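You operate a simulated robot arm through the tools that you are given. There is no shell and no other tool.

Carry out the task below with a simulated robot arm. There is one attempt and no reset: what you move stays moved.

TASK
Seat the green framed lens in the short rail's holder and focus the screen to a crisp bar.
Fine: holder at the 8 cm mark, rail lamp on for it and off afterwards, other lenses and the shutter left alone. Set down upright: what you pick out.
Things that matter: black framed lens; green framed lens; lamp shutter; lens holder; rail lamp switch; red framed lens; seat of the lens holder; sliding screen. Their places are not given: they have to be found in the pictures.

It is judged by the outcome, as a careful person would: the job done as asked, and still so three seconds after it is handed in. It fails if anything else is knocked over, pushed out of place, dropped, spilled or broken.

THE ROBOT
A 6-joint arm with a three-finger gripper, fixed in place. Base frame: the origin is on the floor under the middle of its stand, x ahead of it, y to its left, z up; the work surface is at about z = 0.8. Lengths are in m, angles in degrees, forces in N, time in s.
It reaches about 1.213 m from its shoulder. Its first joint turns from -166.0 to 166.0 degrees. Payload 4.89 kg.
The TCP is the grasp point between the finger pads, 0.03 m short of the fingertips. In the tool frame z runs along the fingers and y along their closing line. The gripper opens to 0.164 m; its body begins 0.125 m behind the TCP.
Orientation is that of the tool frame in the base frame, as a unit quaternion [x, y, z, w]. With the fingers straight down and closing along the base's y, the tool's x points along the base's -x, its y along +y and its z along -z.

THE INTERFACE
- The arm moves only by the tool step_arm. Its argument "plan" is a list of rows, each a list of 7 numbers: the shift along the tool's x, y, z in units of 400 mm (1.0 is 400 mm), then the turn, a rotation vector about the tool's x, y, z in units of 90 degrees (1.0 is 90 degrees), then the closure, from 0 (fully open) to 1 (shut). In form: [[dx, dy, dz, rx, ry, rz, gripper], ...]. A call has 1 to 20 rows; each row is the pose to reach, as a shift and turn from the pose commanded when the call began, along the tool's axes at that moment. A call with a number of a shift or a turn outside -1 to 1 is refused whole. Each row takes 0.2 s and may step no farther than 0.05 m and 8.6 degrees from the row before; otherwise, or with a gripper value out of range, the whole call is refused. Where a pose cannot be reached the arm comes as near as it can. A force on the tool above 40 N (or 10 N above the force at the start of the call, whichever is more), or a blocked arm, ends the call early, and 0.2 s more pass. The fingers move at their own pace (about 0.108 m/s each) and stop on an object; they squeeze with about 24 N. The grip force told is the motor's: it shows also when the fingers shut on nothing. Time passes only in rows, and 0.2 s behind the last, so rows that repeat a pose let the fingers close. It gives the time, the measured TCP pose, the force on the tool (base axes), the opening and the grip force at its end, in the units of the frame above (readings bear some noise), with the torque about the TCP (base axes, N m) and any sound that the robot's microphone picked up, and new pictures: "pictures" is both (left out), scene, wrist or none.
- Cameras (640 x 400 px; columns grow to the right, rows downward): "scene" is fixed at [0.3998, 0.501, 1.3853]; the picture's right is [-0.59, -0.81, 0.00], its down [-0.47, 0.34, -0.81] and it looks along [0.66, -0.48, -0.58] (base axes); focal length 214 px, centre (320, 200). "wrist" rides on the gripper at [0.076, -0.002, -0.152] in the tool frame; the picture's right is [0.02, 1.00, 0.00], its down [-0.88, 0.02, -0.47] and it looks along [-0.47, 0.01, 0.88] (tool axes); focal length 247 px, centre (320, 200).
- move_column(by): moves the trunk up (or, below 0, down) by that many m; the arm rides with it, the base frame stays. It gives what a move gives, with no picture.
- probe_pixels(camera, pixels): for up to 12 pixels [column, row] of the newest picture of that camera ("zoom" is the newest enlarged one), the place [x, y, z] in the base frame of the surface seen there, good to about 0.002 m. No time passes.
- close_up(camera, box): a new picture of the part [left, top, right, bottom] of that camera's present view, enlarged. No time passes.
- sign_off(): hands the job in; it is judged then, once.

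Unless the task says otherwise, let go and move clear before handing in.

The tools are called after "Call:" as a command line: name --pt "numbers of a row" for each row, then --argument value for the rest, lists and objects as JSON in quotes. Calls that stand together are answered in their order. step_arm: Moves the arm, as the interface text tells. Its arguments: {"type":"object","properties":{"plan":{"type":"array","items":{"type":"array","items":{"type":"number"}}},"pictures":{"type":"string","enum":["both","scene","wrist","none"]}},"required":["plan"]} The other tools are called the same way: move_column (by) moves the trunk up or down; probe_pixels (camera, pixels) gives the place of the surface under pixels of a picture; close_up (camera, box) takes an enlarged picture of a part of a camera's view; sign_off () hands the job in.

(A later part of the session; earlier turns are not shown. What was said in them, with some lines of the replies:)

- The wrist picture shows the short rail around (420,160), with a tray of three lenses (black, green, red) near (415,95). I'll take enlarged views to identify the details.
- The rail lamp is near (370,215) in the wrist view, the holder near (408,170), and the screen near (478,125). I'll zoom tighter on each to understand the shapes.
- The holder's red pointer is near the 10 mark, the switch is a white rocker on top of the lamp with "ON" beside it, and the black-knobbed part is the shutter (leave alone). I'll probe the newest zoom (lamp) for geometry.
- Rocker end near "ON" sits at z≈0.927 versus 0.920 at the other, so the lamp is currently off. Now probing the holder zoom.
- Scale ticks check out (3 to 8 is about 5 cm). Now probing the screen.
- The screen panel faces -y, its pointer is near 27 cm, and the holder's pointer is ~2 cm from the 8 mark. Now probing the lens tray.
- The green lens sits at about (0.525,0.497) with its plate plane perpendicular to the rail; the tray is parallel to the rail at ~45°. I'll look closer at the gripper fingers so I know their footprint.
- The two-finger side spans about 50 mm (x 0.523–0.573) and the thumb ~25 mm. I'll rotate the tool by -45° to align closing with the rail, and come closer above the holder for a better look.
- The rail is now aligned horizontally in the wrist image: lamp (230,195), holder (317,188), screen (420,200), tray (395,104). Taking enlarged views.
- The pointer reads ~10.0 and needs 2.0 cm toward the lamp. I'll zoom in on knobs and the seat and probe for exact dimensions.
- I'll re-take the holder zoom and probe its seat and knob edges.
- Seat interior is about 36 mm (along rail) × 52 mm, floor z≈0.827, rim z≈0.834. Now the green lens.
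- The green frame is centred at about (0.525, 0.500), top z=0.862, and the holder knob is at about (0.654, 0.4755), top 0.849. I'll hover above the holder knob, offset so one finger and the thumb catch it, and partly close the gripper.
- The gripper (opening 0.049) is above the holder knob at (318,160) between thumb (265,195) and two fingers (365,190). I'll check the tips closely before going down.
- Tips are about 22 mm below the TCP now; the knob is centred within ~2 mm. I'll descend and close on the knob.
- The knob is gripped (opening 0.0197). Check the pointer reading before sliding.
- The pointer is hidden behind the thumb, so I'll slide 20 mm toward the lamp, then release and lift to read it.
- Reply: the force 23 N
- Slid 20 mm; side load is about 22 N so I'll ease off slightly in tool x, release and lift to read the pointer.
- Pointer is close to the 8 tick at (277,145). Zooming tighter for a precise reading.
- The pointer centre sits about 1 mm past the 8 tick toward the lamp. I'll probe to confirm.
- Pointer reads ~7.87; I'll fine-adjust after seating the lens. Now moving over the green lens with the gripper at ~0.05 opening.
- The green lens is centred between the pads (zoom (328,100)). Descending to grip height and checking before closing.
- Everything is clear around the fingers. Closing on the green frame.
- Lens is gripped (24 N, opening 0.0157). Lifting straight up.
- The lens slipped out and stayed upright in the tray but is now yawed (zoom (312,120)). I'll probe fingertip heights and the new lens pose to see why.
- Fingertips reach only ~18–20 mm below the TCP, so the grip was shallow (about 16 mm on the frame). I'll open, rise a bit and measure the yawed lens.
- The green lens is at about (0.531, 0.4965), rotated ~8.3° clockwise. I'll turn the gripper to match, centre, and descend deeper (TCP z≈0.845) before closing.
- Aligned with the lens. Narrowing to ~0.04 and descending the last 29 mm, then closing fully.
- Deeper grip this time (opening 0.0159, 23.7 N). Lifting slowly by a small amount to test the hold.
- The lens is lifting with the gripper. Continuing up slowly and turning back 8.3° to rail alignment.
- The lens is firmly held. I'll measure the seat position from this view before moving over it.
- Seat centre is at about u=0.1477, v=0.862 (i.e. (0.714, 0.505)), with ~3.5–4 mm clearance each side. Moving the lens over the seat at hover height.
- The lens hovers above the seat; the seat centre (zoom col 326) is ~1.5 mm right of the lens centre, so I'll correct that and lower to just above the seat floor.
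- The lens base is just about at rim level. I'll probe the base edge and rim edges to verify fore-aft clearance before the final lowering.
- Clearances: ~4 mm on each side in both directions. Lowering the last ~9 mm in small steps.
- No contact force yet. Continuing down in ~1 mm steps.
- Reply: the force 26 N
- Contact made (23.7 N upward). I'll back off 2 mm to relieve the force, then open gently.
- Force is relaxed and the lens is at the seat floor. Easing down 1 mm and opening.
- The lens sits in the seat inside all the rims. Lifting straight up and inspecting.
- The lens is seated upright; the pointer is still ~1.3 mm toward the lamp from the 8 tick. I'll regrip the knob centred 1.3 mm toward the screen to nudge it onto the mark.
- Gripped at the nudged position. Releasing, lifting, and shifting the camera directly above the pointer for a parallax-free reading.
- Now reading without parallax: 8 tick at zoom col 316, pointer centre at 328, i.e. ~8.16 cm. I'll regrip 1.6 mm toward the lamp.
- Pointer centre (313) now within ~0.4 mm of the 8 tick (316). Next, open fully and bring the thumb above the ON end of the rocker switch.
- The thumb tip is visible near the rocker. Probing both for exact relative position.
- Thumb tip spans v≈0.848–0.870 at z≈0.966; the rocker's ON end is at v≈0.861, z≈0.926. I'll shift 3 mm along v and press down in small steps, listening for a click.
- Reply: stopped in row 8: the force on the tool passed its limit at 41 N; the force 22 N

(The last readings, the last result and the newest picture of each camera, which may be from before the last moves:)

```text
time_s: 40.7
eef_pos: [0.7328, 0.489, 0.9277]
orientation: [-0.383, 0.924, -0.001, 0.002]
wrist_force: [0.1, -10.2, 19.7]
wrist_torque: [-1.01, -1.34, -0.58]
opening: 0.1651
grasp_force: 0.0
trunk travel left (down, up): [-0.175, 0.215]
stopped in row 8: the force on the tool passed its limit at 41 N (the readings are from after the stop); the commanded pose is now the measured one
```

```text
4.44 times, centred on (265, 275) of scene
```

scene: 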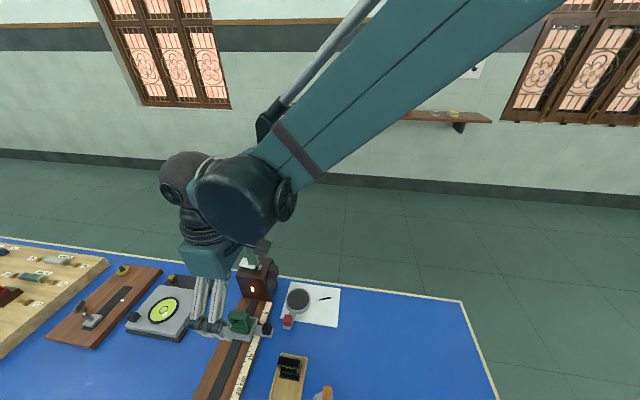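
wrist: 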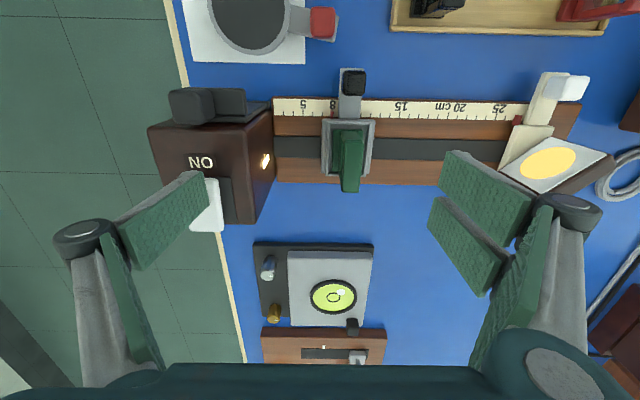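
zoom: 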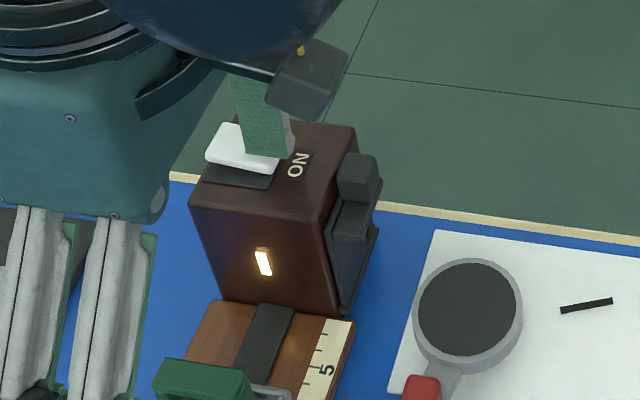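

The lamp is on: the slit glows at zoom (263,262) and the screen shows a blurred yellow patch at wrist (548,163). Raising the thumb off the switch.

Call:
step_arm --pt "0 0 -0.03 0 0 0 0" --pt "0 0 -0.1 0 0 0 0" --pt "0 0 -0.15 0 0 0 0" --pt "0.08 0.04 -0.15 0 0 0 0" --pt "0.16 0.12 -0.15 0 0 0 0.2" --pt "0.18 0.2 -0.15 0 0 0 0.3" --pt "0.18 0.2 -0.15 0 0 0 0.3"

Call:
close_up --camera "wrist" --box '[280, 110, 480, 235]'

Call:
close_up --camera "scene" --box '[215, 230, 315, 320]'

```text
time_s: 42.3
eef_pos: [0.6277, 0.4942, 0.9867]
orientation: [-0.382, 0.924, -0.001, 0.001]
wrist_force: [-0.4, -0.6, 0.1]
wrist_torque: [0.04, -0.04, 0.0]
opening: 0.1151
grasp_force: 0.1
trunk travel left (down, up): [-0.175, 0.215]
```

scene: 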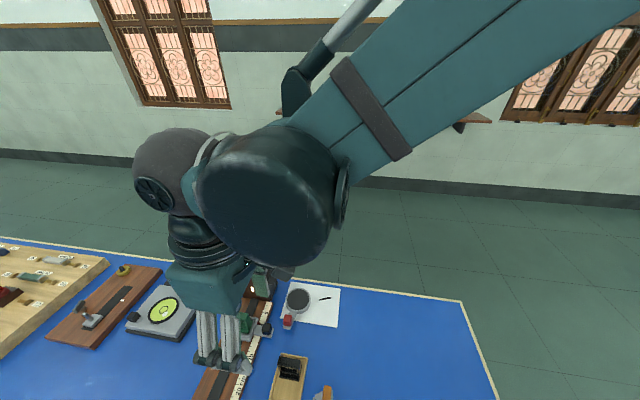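
wrist: 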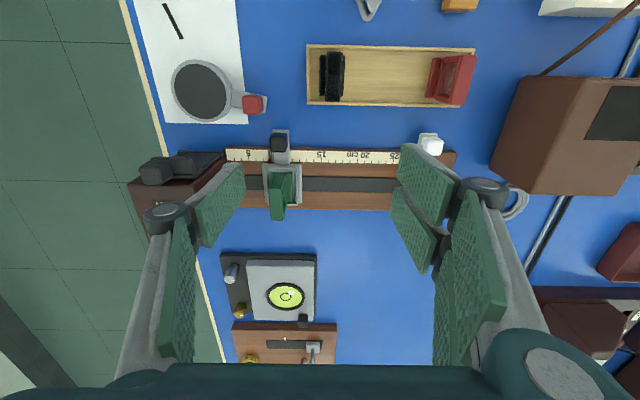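

```text
3.20 times, centred on (380, 172) of wrist
```

zoom: 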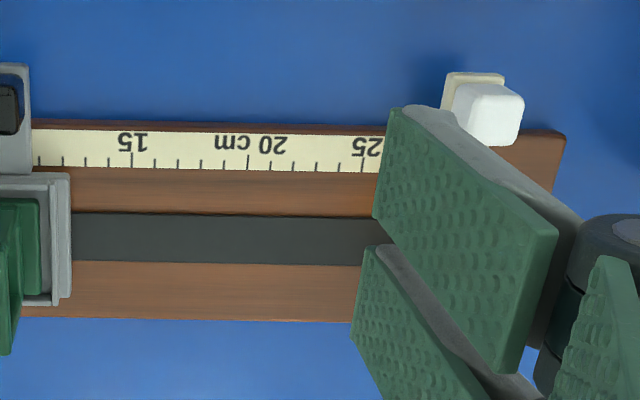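

```text
4.44 times, centred on (265, 275) of scene
```

zoom: 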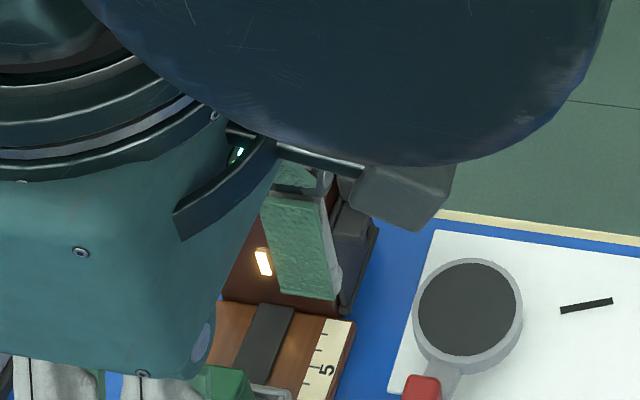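

Lamp remains on. Now locating the screen's white knob precisely.

Call:
close_up --camera "wrist" --box '[405, 125, 455, 165]'

```text
10.00 times, centred on (430, 145) of wrist
```

zoom: 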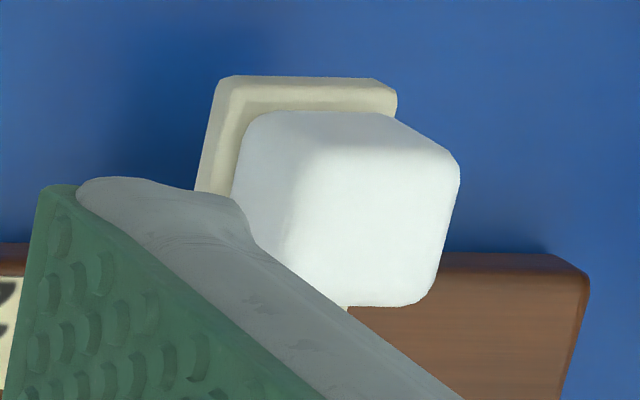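

Call:
probe_pixels --camera "zoom" --pixels '[[320, 165], [445, 170], [300, 280], [425, 285], [370, 220], [245, 180], [315, 130], [380, 130], [220, 90], [385, 90], [250, 200], [300, 210]]'

```text
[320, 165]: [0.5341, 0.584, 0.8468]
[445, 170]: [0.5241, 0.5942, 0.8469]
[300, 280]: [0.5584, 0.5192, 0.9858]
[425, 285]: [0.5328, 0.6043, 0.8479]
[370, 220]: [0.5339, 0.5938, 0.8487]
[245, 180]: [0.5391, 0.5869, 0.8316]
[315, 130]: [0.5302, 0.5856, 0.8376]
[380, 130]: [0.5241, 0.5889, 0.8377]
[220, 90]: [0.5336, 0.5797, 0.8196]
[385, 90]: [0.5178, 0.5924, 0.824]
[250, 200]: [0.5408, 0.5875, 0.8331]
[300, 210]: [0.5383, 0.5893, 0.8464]
```

Screen knob centre is at u≈-0.043, v≈0.797. Checking clearance to the brown battery box on the right before going there.

Call:
probe_pixels --camera "wrist" --pixels '[[492, 158], [518, 80], [560, 190], [600, 85], [530, 120], [505, 192], [515, 205], [470, 90], [472, 52]]'

```text
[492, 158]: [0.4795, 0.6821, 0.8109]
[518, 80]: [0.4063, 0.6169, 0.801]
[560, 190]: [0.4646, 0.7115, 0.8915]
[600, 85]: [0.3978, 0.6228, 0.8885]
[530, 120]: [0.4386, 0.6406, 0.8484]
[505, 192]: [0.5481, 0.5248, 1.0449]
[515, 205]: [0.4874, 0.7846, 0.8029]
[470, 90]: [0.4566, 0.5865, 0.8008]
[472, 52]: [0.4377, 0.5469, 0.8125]
```

The box face is at u≈-0.145, leaving ~40 mm clearance. Moving to hover over the screen knob with ~0.05 opening.

Call:
step_arm --pt "0.003 0.08 0 0 0 0 0.4" --pt "0.006 0.17 0.02 0 0 0 0.6" --pt "0.009 0.26 0.06 0 0 0 0.7" --pt "0.012 0.344 0.1 0 0 0 0.7" --pt "0.012 0.344 0.14 0 0 0 0.7" --pt "0.012 0.344 0.14 0 0 0 0.7" --pictures "wrist"

Call:
close_up --camera "wrist" --box '[220, 120, 420, 245]'

```text
time_s: 43.7
eef_pos: [0.5247, 0.5883, 0.9301]
orientation: [-0.383, 0.924, -0.001, 0.0]
wrist_force: [-0.7, 0.5, 0.5]
wrist_torque: [-0.05, -0.03, -0.01]
opening: 0.0491
grasp_force: 0.1
trunk travel left (down, up): [-0.175, 0.215]
```

wrist: 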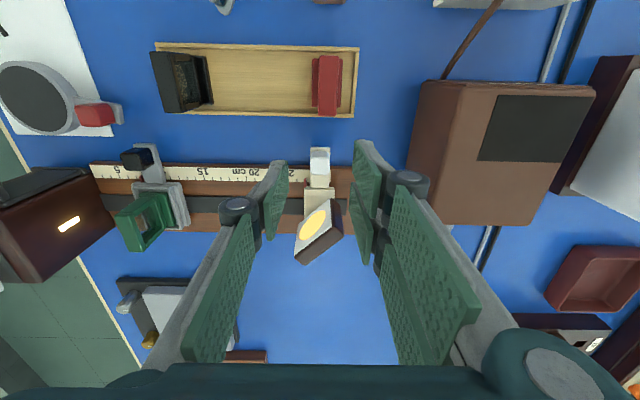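

```text
3.20 times, centred on (320, 182) of wrist
```

zoom: 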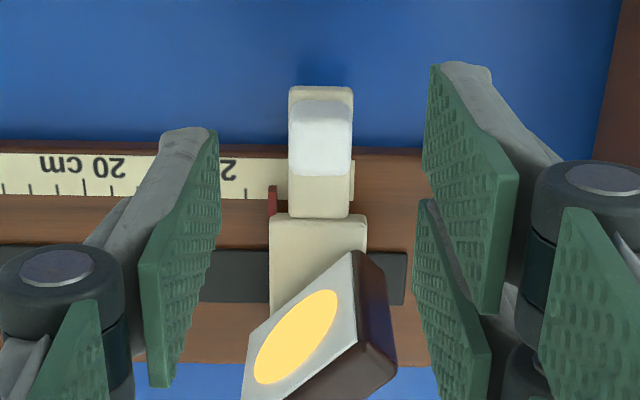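

The knob (zoom (320,135)) is centred between pads, and the blurred disc on the screen is visible at (295,335). Descending and gripping.

Call:
step_arm --pt "0 0 0.08 0 0 0 0.7" --pt "0 0 0.165 0 0 0 0.7" --pt "0 0 0.165 0 0 0 0.8" --pt "0 0 0.165 0 0 0 0.88" --pt "0 0 0.165 0 0 0 0.92" --pt "0 0 0.165 0 0 0 0.92" --pt "0 0 0.165 0 0 0 0.92" --pictures "wrist"

Call:
close_up --camera "wrist" --box '[240, 150, 420, 310]'

```text
time_s: 45.3
eef_pos: [0.5256, 0.5895, 0.8647]
orientation: [-0.383, 0.924, -0.001, 0.0]
wrist_force: [4.9, -3.2, -4.1]
wrist_torque: [-0.03, -0.18, 0.22]
opening: 0.0194
grasp_force: 45.4
trunk travel left (down, up): [-0.175, 0.215]
```

wrist: 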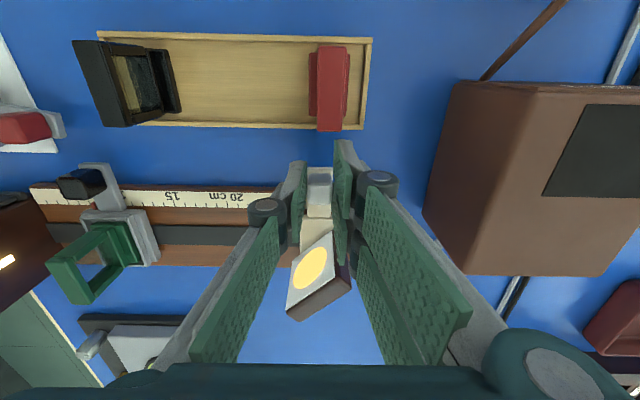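

```text
2.50 times, centred on (330, 230) of wrist
```

zoom: 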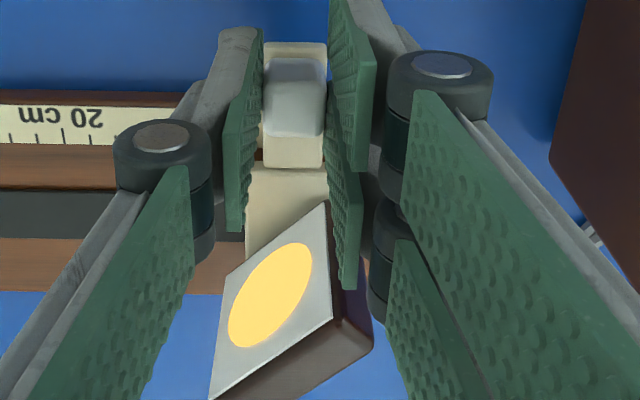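

The screen face is visible while gripping the knob (disc at zoom (270,295)). Sliding 20 mm toward the lamp and watching the blur and side force.

Call:
step_arm --pt "0 -0.0125 0 0 0 0 0.92" --pt "0 -0.025 0 0 0 0 0.92" --pt "0 -0.0375 0 0 0 0 0.92" --pt "0 -0.05 0 0 0 0 0.92" --pt "0 -0.05 0 0 0 0 0.92" --pictures "wrist"

Call:
close_up --camera "wrist" --box '[240, 150, 420, 310]'

```text
time_s: 46.5
eef_pos: [0.5399, 0.5765, 0.8649]
orientation: [-0.383, 0.924, 0.0, 0.001]
wrist_force: [13.6, 11.6, 14.7]
wrist_torque: [0.04, -0.06, 0.25]
opening: 0.0197
grasp_force: 44.9
trunk travel left (down, up): [-0.175, 0.215]
```

wrist: 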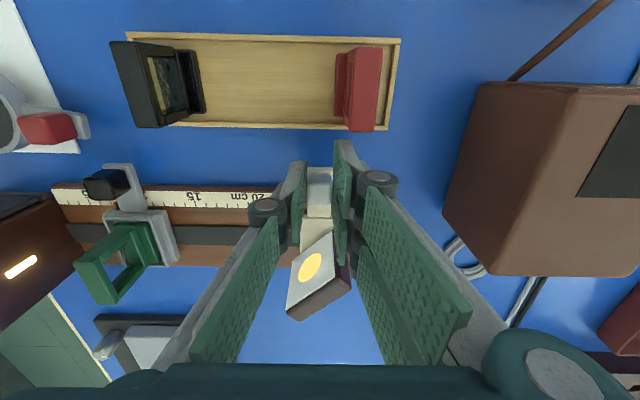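

```text
2.50 times, centred on (330, 230) of wrist
```

zoom: 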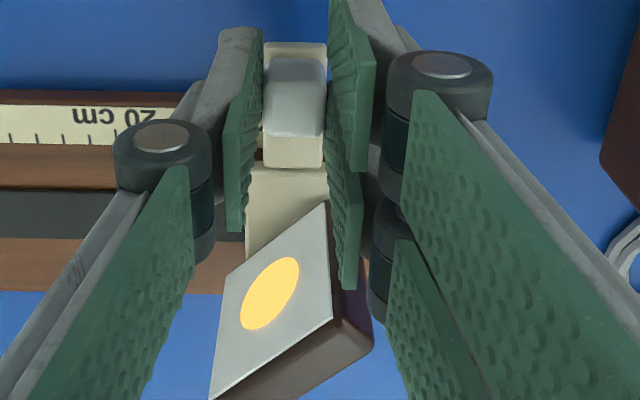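

The disc shrank markedly (27→25 cm), suggesting focus near ~21 cm. Continue 20 mm further, relieving the side load slightly.

Call:
step_arm --pt "-0.002 -0.0125 -0.002 0 0 0 0.92" --pt "-0.003 -0.025 -0.003 0 0 0 0.92" --pt "-0.003 -0.0375 -0.003 0 0 0 0.92" --pt "-0.003 -0.05 -0.003 0 0 0 0.92" --pt "-0.003 -0.05 -0.003 0 0 0 0.92" --pictures "wrist"

Call:
close_up --camera "wrist" --box '[240, 150, 420, 310]'

```text
time_s: 47.7
eef_pos: [0.5544, 0.5613, 0.8651]
orientation: [-0.382, 0.924, -0.002, -0.001]
wrist_force: [-10.5, -11.7, -29.5]
wrist_torque: [-0.45, 0.44, 0.21]
opening: 0.0198
grasp_force: 45.0
trunk travel left (down, up): [-0.175, 0.215]
```

wrist: 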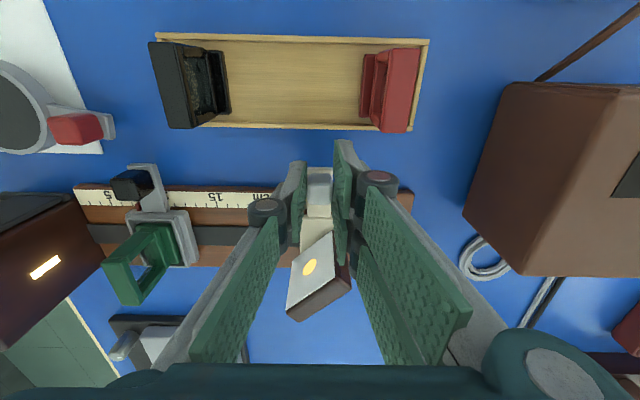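

```text
2.50 times, centred on (330, 230) of wrist
```

zoom: 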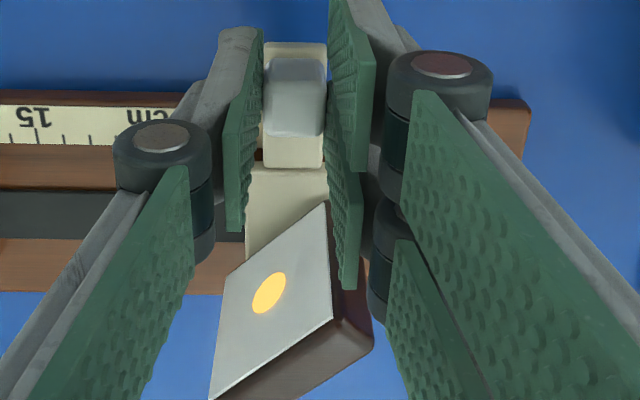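

At ~23 cm the disc is half again smaller. I'll undo the small vertical lift (force −29 N) and continue 15 mm.

Call:
step_arm --pt "0.0015 0 0.002 0 0 0 0.92" --pt "0.0015 -0.0125 0.002 0 0 0 0.92" --pt "0.0015 -0.025 0.002 0 0 0 0.92" --pt "0.0015 -0.0375 0.002 0 0 0 0.92" --pt "0.0015 -0.0375 0.002 0 0 0 0.92" --pictures "wrist"

Call:
close_up --camera "wrist" --box '[270, 210, 370, 330]'

```text
time_s: 48.9
eef_pos: [0.5633, 0.5505, 0.8645]
orientation: [-0.382, 0.924, 0.0, 0.001]
wrist_force: [-5.6, -3.2, 7.4]
wrist_torque: [-0.33, 0.36, 0.31]
opening: 0.0198
grasp_force: 45.1
trunk travel left (down, up): [-0.175, 0.215]
```

wrist: 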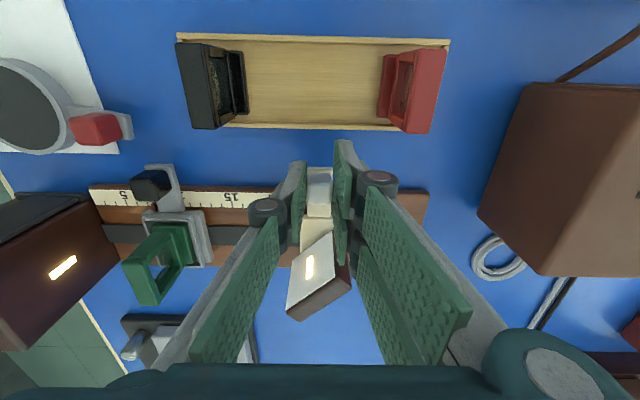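

```text
3.33 times, centred on (320, 270) of wrist
```

zoom: 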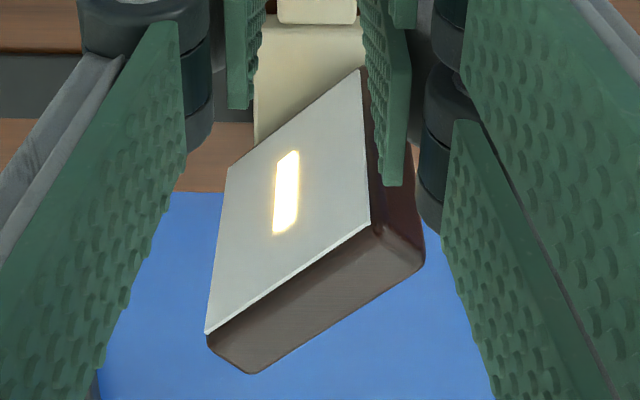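

A bar appears now (about 21.6 cm), with a slight halo. Zooming tightly to judge the sharpness.

Call:
close_up --camera "wrist" --box '[295, 245, 325, 290]'

```text
8.89 times, centred on (310, 268) of wrist
```

zoom: 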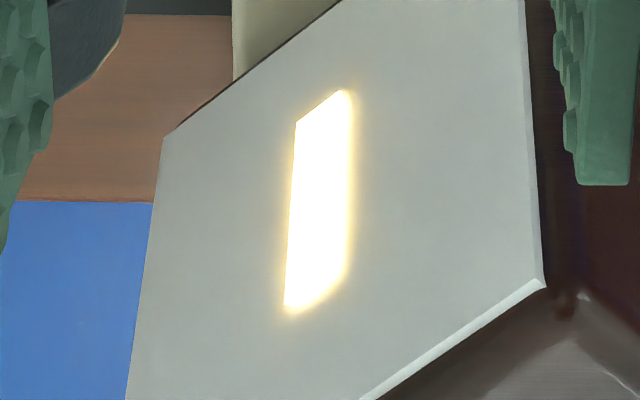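

The bar is nearly crisp with a halo. Stepping 2 mm further toward the lamp to compare.

Call:
step_arm --pt "0 -0.0025 0 0 0 0 0.92" --pt "0 -0.005 0 0 0 0 0.92" --pt "0 -0.005 0 0 0 0 0.92" --pictures "wrist"

Call:
close_up --camera "wrist" --box '[295, 245, 325, 290]'

```text
time_s: 49.7
eef_pos: [0.5659, 0.5503, 0.8645]
orientation: [-0.383, 0.924, -0.001, 0.0]
wrist_force: [-5.2, -3.7, -2.7]
wrist_torque: [0.39, -0.32, 0.29]
opening: 0.0198
grasp_force: 45.1
trunk travel left (down, up): [-0.175, 0.215]
```

wrist: 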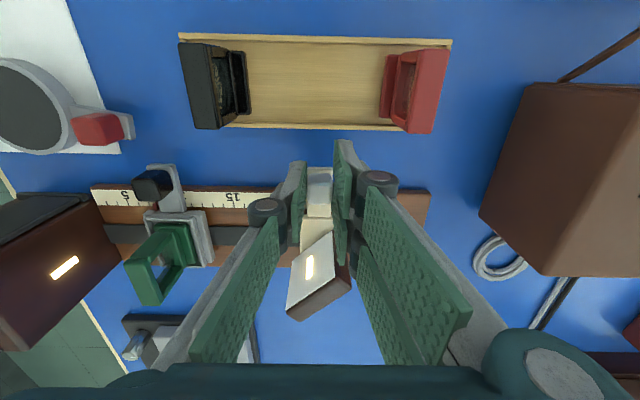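

```text
8.89 times, centred on (310, 268) of wrist
```

zoom: 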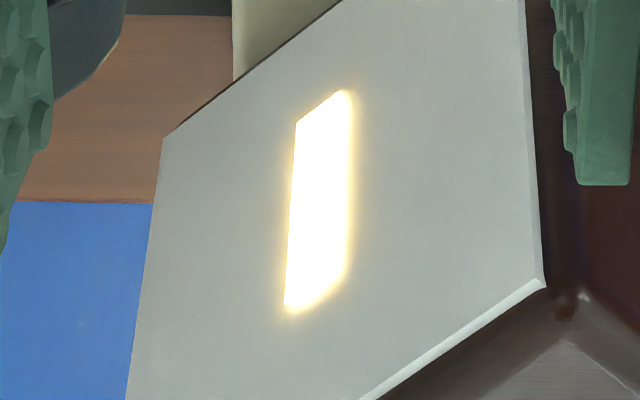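

Unchanged — the bar looks identical, so the crisp zone has some width. I'll keep going toward the lamp in small steps to find where it starts to blur again, then centre it.

Call:
step_arm --pt "0 -0.005 0 0 0 0 0.92" --pt "0 -0.01 0 0 0 0 0.92" --pt "0 -0.01 0 0 0 0 0.92" --pictures "wrist"

Call:
close_up --camera "wrist" --box '[295, 245, 325, 290]'

```text
time_s: 50.5
eef_pos: [0.5671, 0.5471, 0.864]
orientation: [-0.382, 0.924, -0.002, 0.0]
wrist_force: [-5.5, -5.7, 4.8]
wrist_torque: [-0.37, 0.37, 0.25]
opening: 0.0197
grasp_force: 44.9
trunk travel left (down, up): [-0.175, 0.215]
```

wrist: 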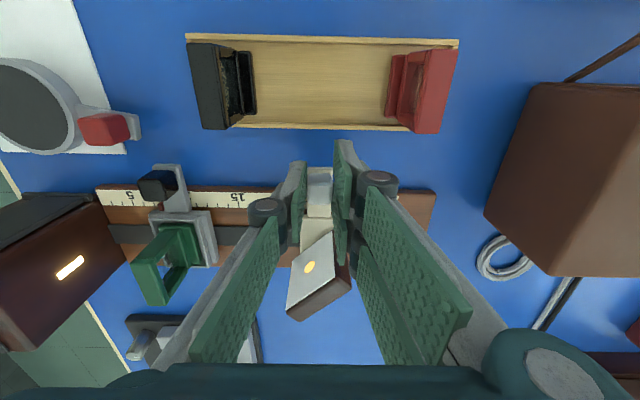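

```text
8.89 times, centred on (310, 268) of wrist
```

zoom: 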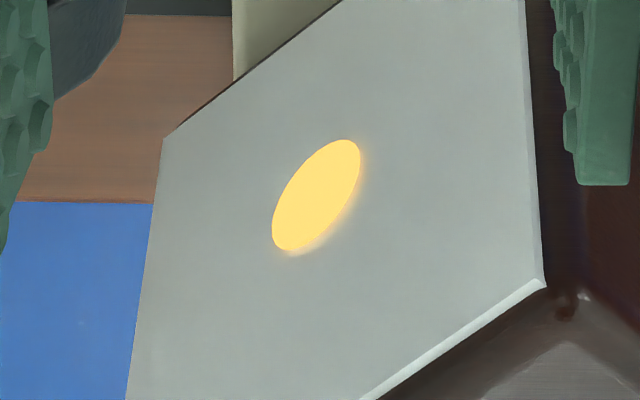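

It blurs again at ~21.1 cm, so the crisp zone lies between. Going back 10 mm toward the screen end to find the other edge.

Call:
step_arm --pt "0 0.008 0 0 0 0 0.92" --pt "0 0.0165 0 0 0 0 0.92" --pt "0 0.025 0 0 0 0 0.92" --pt "0 0.025 0 0 0 0 0.92" --pictures "wrist"

Call:
close_up --camera "wrist" --box '[295, 245, 325, 290]'

```text
time_s: 51.5
eef_pos: [0.5621, 0.5525, 0.8649]
orientation: [-0.383, 0.924, -0.001, 0.001]
wrist_force: [2.8, 0.0, 16.2]
wrist_torque: [0.19, -0.24, 0.26]
opening: 0.0197
grasp_force: 45.3
trunk travel left (down, up): [-0.175, 0.215]
```

wrist: 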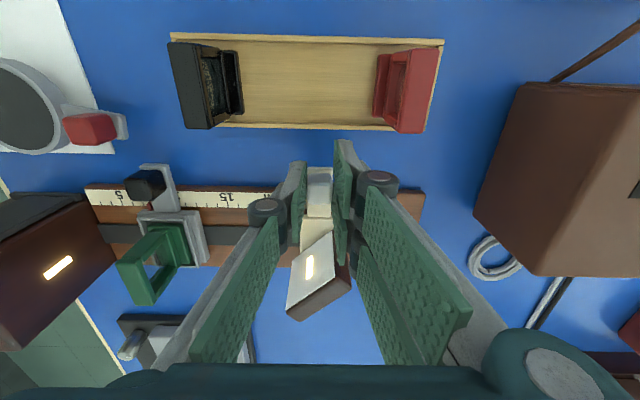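

```text
8.89 times, centred on (310, 268) of wrist
```

zoom: 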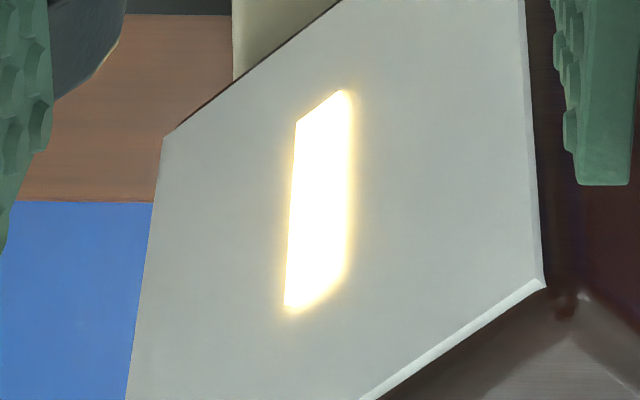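

Still crisp here. Stepping back another 3 mm.

Call:
step_arm --pt "0 0.004 0 0 0 0 0.92" --pt "0 0.0075 0 0 0 0 0.92" --pt "0 0.0075 0 0 0 0 0.92" --pictures "wrist"

Call:
close_up --camera "wrist" --box '[295, 245, 325, 290]'

```text
time_s: 52.3
eef_pos: [0.5604, 0.5566, 0.8645]
orientation: [-0.383, 0.924, 0.0, 0.001]
wrist_force: [-3.7, -4.9, 1.8]
wrist_torque: [0.18, -0.24, 0.22]
opening: 0.0199
grasp_force: 45.1
trunk travel left (down, up): [-0.175, 0.215]
```

wrist: 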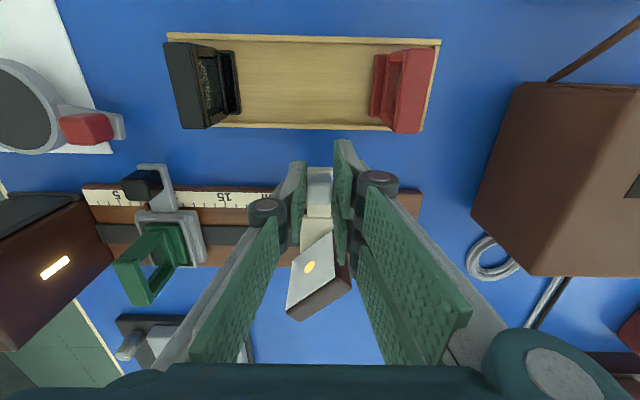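

```text
8.89 times, centred on (310, 268) of wrist
```

zoom: 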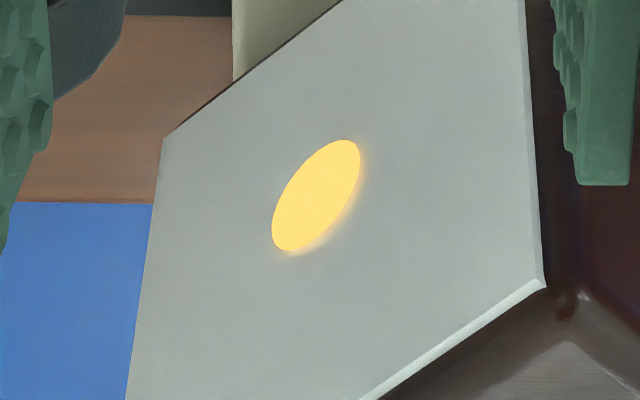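

Blurred again here, so the crisp zone spans from ~49–51 to ~57–61 mm of travel. I'll refine the lower edge with a 1.5 mm step.

Call:
step_arm --pt "0 -0.002 0 0 0 0 0.92" --pt "0 -0.00375 0 0 0 0 0.92" --pt "0 -0.00375 0 0 0 0 0.92" --pictures "wrist"

Call:
close_up --camera "wrist" --box '[295, 245, 325, 290]'

```text
time_s: 53.1
eef_pos: [0.5601, 0.5548, 0.8636]
orientation: [-0.383, 0.924, 0.0, 0.001]
wrist_force: [-0.5, 1.9, 6.8]
wrist_torque: [-0.19, 0.23, 0.29]
opening: 0.0196
grasp_force: 44.5
trunk travel left (down, up): [-0.175, 0.215]
```

wrist: 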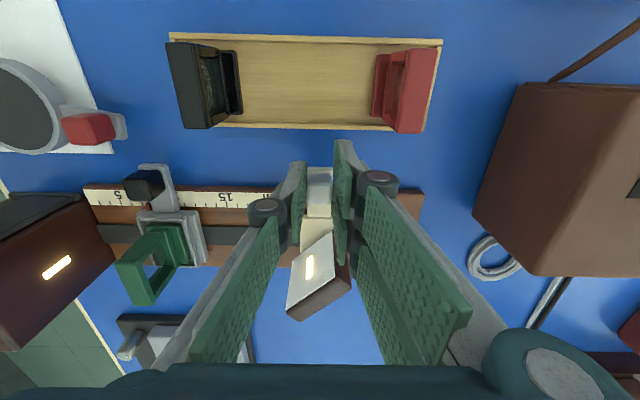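

```text
8.89 times, centred on (310, 268) of wrist
```

zoom: 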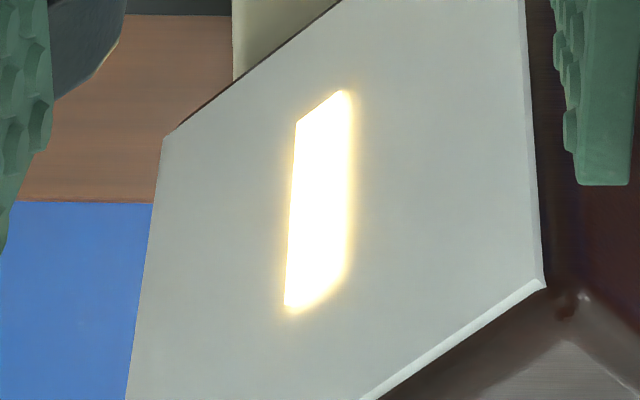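

Crisp at 49.5 mm, so lower edge ≈ 48.7. Now checking the upper edge at 59 mm.

Call:
step_arm --pt "0 -0.008 0 0 0 0 0.92" --pt "0 -0.016 0 0 0 0 0.92" --pt "0 -0.02375 0 0 0 0 0.92" --pt "0 -0.02375 0 0 0 0 0.92" --pictures "wrist"

Call:
close_up --camera "wrist" --box '[295, 245, 325, 290]'

```text
time_s: 54.1
eef_pos: [0.5672, 0.5472, 0.8636]
orientation: [-0.383, 0.924, 0.0, 0.001]
wrist_force: [10.7, 12.0, 19.7]
wrist_torque: [0.45, -0.44, 0.26]
opening: 0.0197
grasp_force: 45.5
trunk travel left (down, up): [-0.175, 0.215]
```

wrist: 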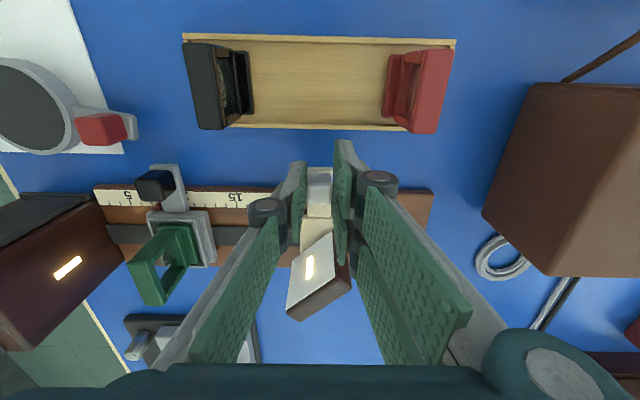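

```text
8.89 times, centred on (310, 268) of wrist
```

zoom: 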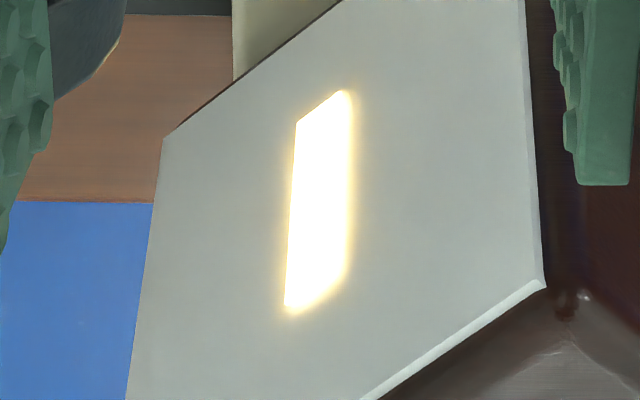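

Still crisp at 59 mm; the crisp zone is ~48.7–60 mm, centre ≈ 54.4. Moving back 4.6 mm to the centre.

Call:
step_arm --pt "0 0.006 0 0 0 0 0.92" --pt "0 0.0115 0 0 0 0 0.92" --pt "0 0.0115 0 0 0 0 0.92" --pt "0 0.0115 0 0 0 0 0.92" --pictures "wrist"

Call:
close_up --camera "wrist" --box '[295, 245, 325, 290]'

```text
time_s: 55.1
eef_pos: [0.5631, 0.5506, 0.8643]
orientation: [-0.383, 0.924, -0.001, 0.001]
wrist_force: [19.1, 17.0, 27.7]
wrist_torque: [0.69, -0.73, 0.24]
opening: 0.0196
grasp_force: 44.9
trunk travel left (down, up): [-0.175, 0.215]
```

wrist: 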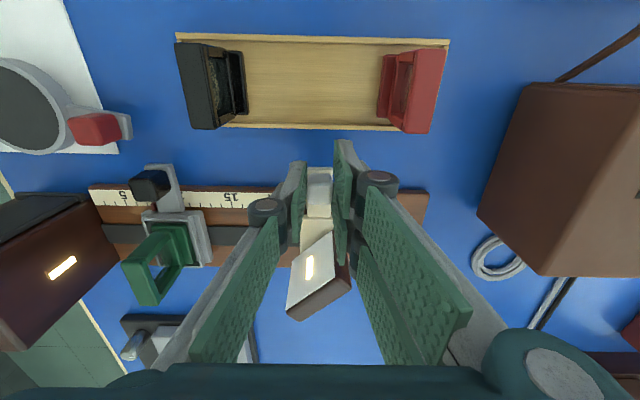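

```text
8.89 times, centred on (310, 268) of wrist
```

zoom: 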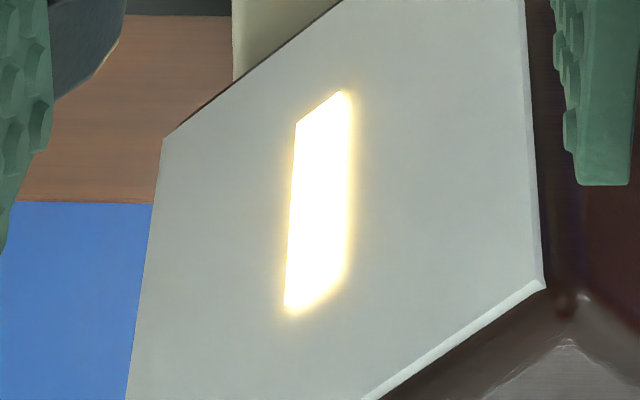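

Crisp bar at the zone's centre. I'll relieve the contact forces slightly, release the knob and lift clear.

Call:
step_arm --pt "-0.0015 0 -0.001 0 0 0 0.92" --pt "-0.0015 0 -0.001 0 0 0 0.88" --pt "-0.0015 0 -0.001 0 0 0 0.8" --pt "-0.0015 0 -0.001 0 0 0 0.72" --pt "-0.0015 0 -0.001 0 0 0 0.68" --pt "-0.0015 0 -0.08 0 0 0 0.68" --pt "-0.0015 0 -0.165 0 0 0 0.68" --pt "-0.0015 0 -0.165 0 0 0 0.68" --pictures "wrist"

Call:
close_up --camera "wrist" --box '[220, 120, 420, 245]'

```text
time_s: 56.9
eef_pos: [0.5644, 0.5507, 0.9311]
orientation: [-0.383, 0.924, 0.0, 0.0]
wrist_force: [-0.7, -0.1, 0.1]
wrist_torque: [0.02, -0.06, 0.03]
opening: 0.0525
grasp_force: 0.0
trunk travel left (down, up): [-0.175, 0.215]
```

wrist: 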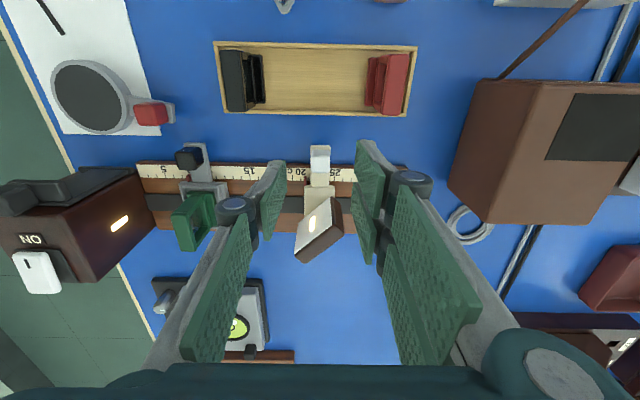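

```text
3.20 times, centred on (320, 182) of wrist
```

zoom: 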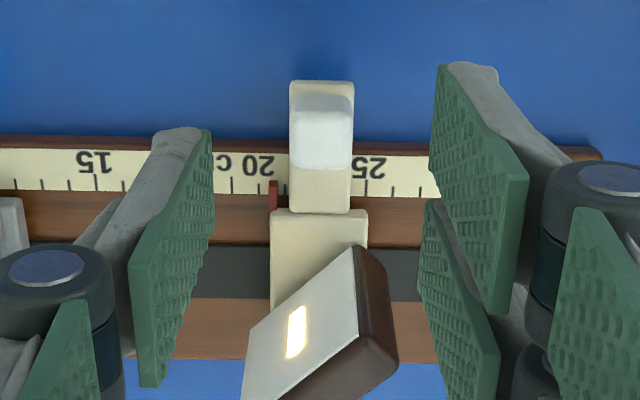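

Screen pointer sits near 21.5 with the bar crisp. Now moving back to the lamp, fully open, with the thumb above the far (OFF) end of the rocker.

Call:
step_arm --pt "0 0 -0.07 0 0 0 0.6" --pt "0 0 -0.135 0 0 0 0.4" --pt "-0.04 -0.06 -0.135 0 0 0 0.2" --pt "-0.085 -0.13 -0.135 0 0 0 0" --pt "-0.13 -0.2 -0.135 0 0 0 0" --pt "-0.175 -0.27 -0.135 0 0 0 0" --pt "-0.22 -0.34 -0.135 0 0 0 0" --pt "-0.261 -0.402 -0.12 0 0 0 0" --pt "-0.261 -0.402 -0.1 0 0 0 0" --pt "-0.261 -0.402 -0.1 0 0 0 0"

Call:
close_up --camera "scene" --box '[215, 230, 315, 320]'

Call:
close_up --camera "wrist" --box '[100, 90, 260, 210]'

```text
time_s: 59.1
eef_pos: [0.7515, 0.5116, 0.9711]
orientation: [-0.382, 0.924, -0.001, 0.0]
wrist_force: [0.7, -0.5, -1.1]
wrist_torque: [0.0, 0.02, 0.0]
opening: 0.1638
grasp_force: 0.1
trunk travel left (down, up): [-0.175, 0.215]
```

scene: 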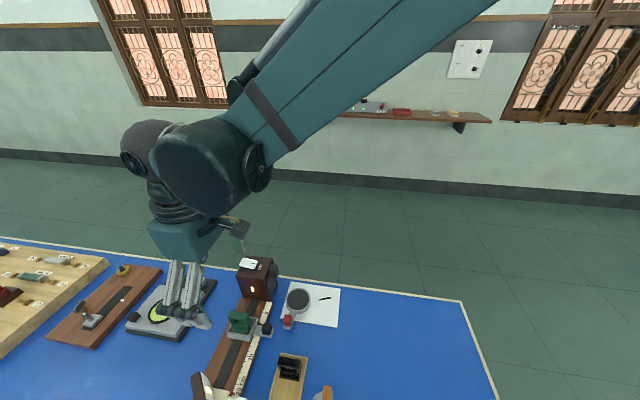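
wrist: 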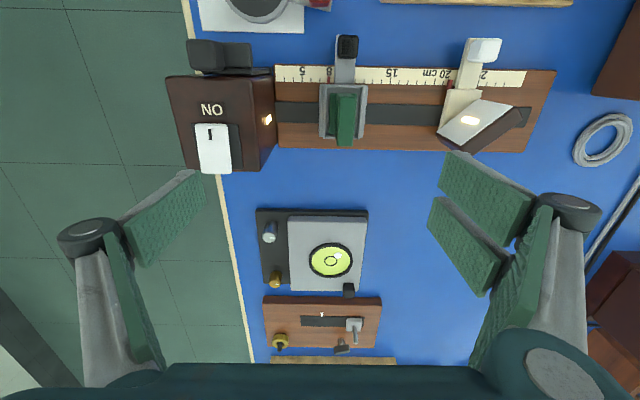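

```text
4.44 times, centred on (265, 275) of scene
```

zoom: 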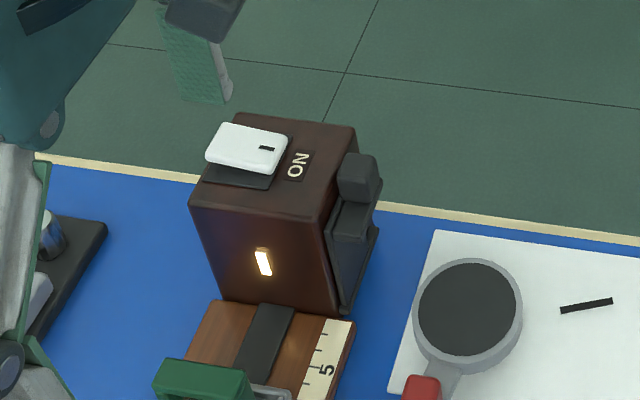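

```text
3.33 times, centred on (180, 150) of wrist
```

zoom: 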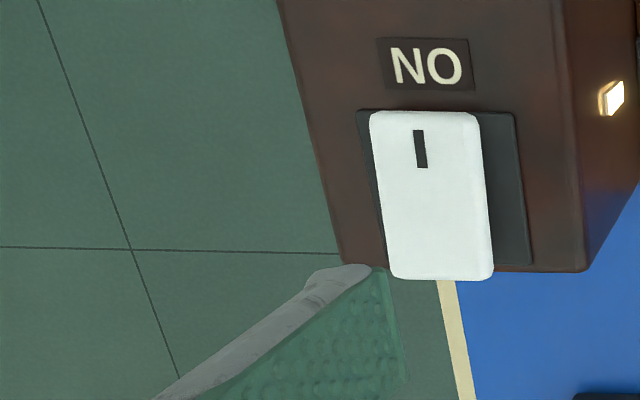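

Lamp still on. Probing rocker and thumb tip for alignment over the far end.

Call:
probe_pixels --camera "zoom" --pixels '[[378, 120], [472, 120], [398, 272], [486, 270], [440, 250], [440, 140], [383, 280], [403, 368], [350, 268], [530, 262], [395, 330]]'

Call:
probe_pixels --camera "scene" --pixels '[[264, 252], [255, 252], [266, 250], [253, 251], [262, 252]]'

```text
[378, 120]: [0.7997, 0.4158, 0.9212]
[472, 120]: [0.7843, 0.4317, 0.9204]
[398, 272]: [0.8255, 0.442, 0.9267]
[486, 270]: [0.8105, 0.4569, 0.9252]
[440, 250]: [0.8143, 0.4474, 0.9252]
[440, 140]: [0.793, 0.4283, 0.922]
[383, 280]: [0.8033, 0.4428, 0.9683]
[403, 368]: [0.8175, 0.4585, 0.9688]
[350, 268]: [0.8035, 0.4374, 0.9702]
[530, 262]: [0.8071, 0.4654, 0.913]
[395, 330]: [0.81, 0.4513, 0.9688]
```

```text
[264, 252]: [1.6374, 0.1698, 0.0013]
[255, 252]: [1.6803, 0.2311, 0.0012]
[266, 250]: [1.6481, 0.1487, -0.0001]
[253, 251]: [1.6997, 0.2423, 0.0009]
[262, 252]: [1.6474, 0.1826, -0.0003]
```

Thumb tip spans v≈0.880–0.902 over the rocker's raised far end (v≈0.896, z≈0.926). Pressing down in small steps.

Call:
step_arm --pt "0 0 0.035 0 0 0 0" --pt "0 0 0.07 0 0 0 0" --pt "0 0 0.095 0 0 0 0" --pt "0 0 0.101 0 0 0 0" --pt "0 0 0.104 0 0 0 0" --pt "0 0 0.107 0 0 0 0" --pt "0 0 0.11 0 0 0 0" --pt "0 0 0.11 0 0 0 0"

Call:
close_up --camera "scene" --box '[215, 230, 315, 320]'

```text
time_s: 60.8
eef_pos: [0.7529, 0.5104, 0.9281]
orientation: [-0.382, 0.924, -0.003, 0.002]
wrist_force: [6.8, -2.9, 16.9]
wrist_torque: [-1.19, -0.99, 0.3]
opening: 0.1648
grasp_force: 0.3
trunk travel left (down, up): [-0.175, 0.215]
stopped in row 8: the force on the tool passed its limit at 42 N (the readings are from after the stop); the commanded pose is now the measured one
```

scene: 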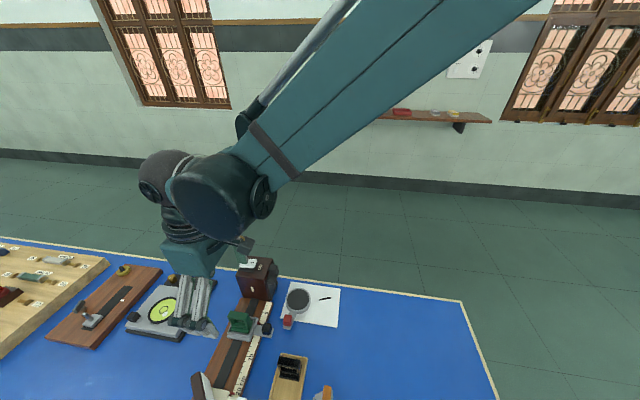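
wrist: 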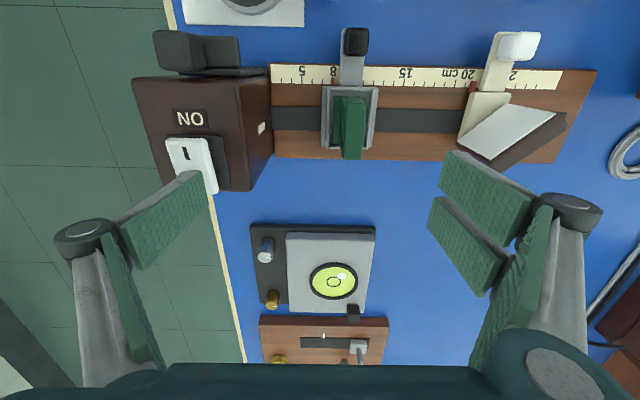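

```text
4.44 times, centred on (265, 275) of scene
```

zoom: 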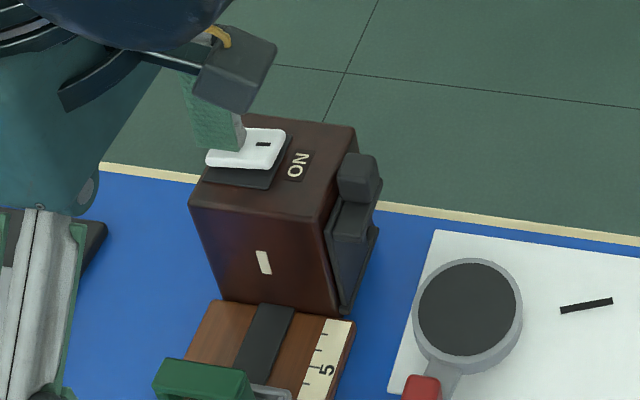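

The lamp is off now (slit no longer glows, screen dark). Raising clear and moving back for a final check.

Call:
step_arm --pt "0 0 -0.02 0 0 0 0" --pt "0 0 -0.09 0 0 0 0" --pt "0 0 -0.17 0 0 0 0" --pt "0.07 0 -0.22 0 0 0 0.2" --pt "0.15 0.03 -0.25 0 0 0 0.3" --pt "0.23 0.03 -0.25 0 0 0 0.3" --pt "0.26 0.03 -0.25 0 0 0 0.3" --pt "0.26 0.03 -0.25 0 0 0 0.3"

Call:
close_up --camera "wrist" --box '[240, 100, 480, 250]'

Call:
close_up --camera "scene" --box '[180, 240, 340, 400]'

```text
time_s: 62.6
eef_pos: [0.6697, 0.4454, 1.0283]
orientation: [-0.383, 0.924, -0.002, 0.001]
wrist_force: [0.0, -0.1, 1.3]
wrist_torque: [0.03, -0.04, -0.01]
opening: 0.1147
grasp_force: 0.1
trunk travel left (down, up): [-0.175, 0.215]
```

scene: 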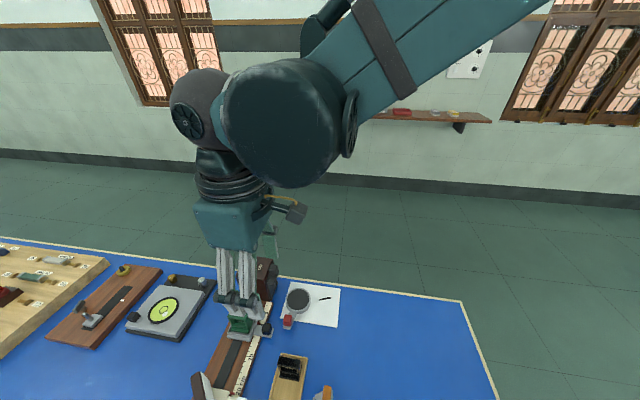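
wrist: 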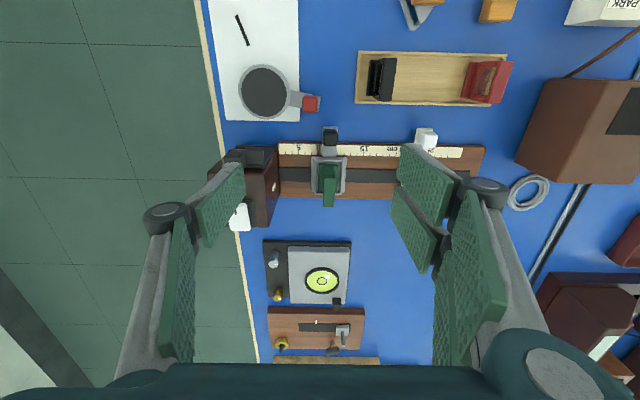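

```text
2.67 times, centred on (360, 175) of wrist
```

zoom: 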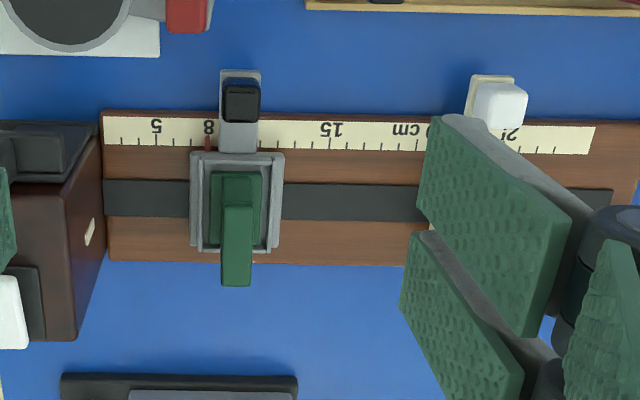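

```text
2.50 times, centred on (260, 320) of scene
```

zoom: 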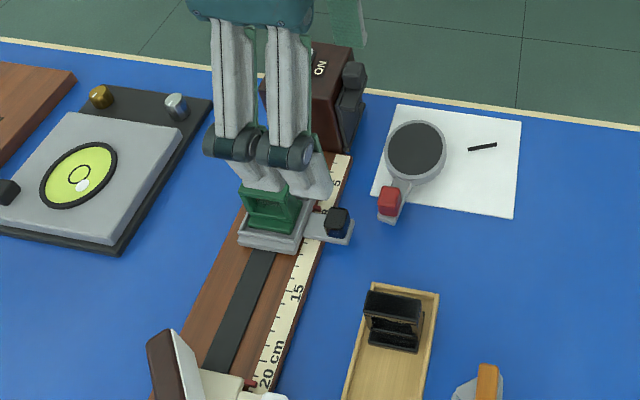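

Everything looks in place: lens upright in the seat, lamp off, black and red lenses untouched. One last tight check of the holder pointer, the switch and the screen.

Call:
close_up --camera "wrist" --box '[290, 135, 350, 175]'

Call:
close_up --camera "wrist" --box '[340, 40, 530, 160]'

Call:
close_up --camera "wrist" --box '[195, 130, 295, 240]'

```text
10.00 times, centred on (320, 155) of wrist
```

zoom: 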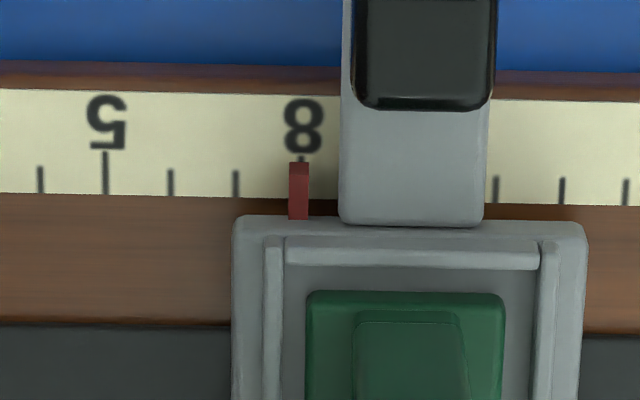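

```text
3.33 times, centred on (435, 100) of wrist
```

zoom: 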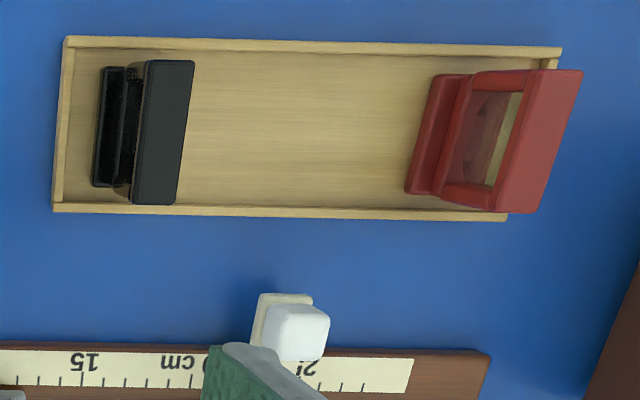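

```text
3.64 times, centred on (245, 185) of wrist
```

zoom: 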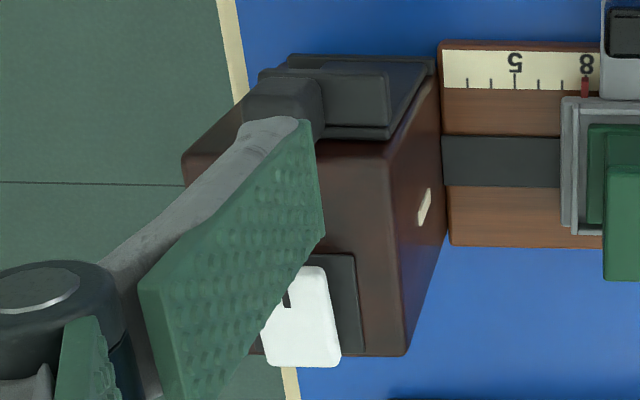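

The holder pointer (298) is on the 8 tick (301), the shutter and other lenses are as they were, and the lamp is off. Raising the arm well clear before handing in.

Call:
step_arm --pt "0 0 -0.1 0 0 0 0.3" --pt "0.05 0 -0.2 0 0 0 0.3" --pt "0.1 0 -0.3 0 0 0 0.3" --pt "0.15 0 -0.4 0 0 0 0.3" --pt "0.15 0 -0.4 0 0 0 0.3"

```text
time_s: 63.8
eef_pos: [0.6297, 0.4033, 1.1899]
orientation: [-0.383, 0.924, -0.001, 0.002]
wrist_force: [-1.1, 0.9, 0.6]
wrist_torque: [0.06, -0.13, 0.0]
opening: 0.1149
grasp_force: 0.1
trunk travel left (down, up): [-0.175, 0.215]
```

scene: 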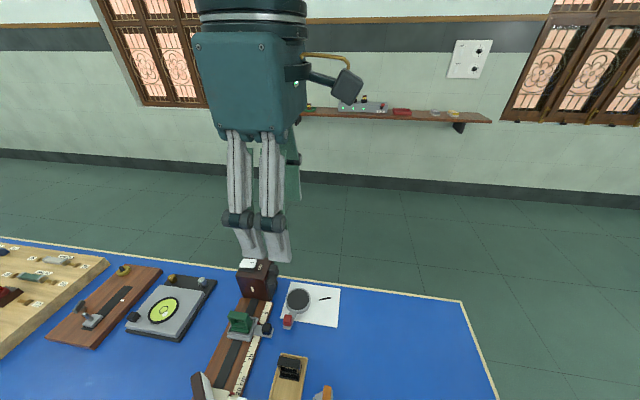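
wrist: 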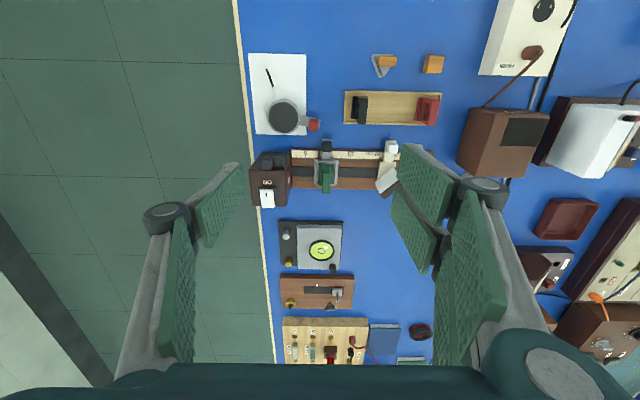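

The arm is well clear. The wrist view shows the green lens upright in the holder at (326,175), the screen left in the crisp zone at (388,180), and the lamp off at (268,180). I'm handing in.

Call:
sign_off

```text
The job is handed in.
```

The green framed lens is standing upright in the short rail's holder, and the screen is focused to a crisp bar. I have handed the job in.

- **Holder:** its pointer is within about half a millimetre of the 8 cm mark. I checked it again at the end, with the lens seated.
- **Screen:** it is set at about 21.5 cm. The bar stayed crisp over roughly 11 mm of travel, and I left the screen near the middle of that range.
- **Lamp:** I switched it on for focusing and off again afterwards. Each press briefly reached about 41–42 N on the tool, but the lamp did not appear to shift.
- **Other items:** the final pictures show the black and red lenses and the shutter where they were at the start.

My first grip on the green lens slipped. The lens stayed upright in its tray but turned by about 8 degrees, so I gripped it again lower down and it held.
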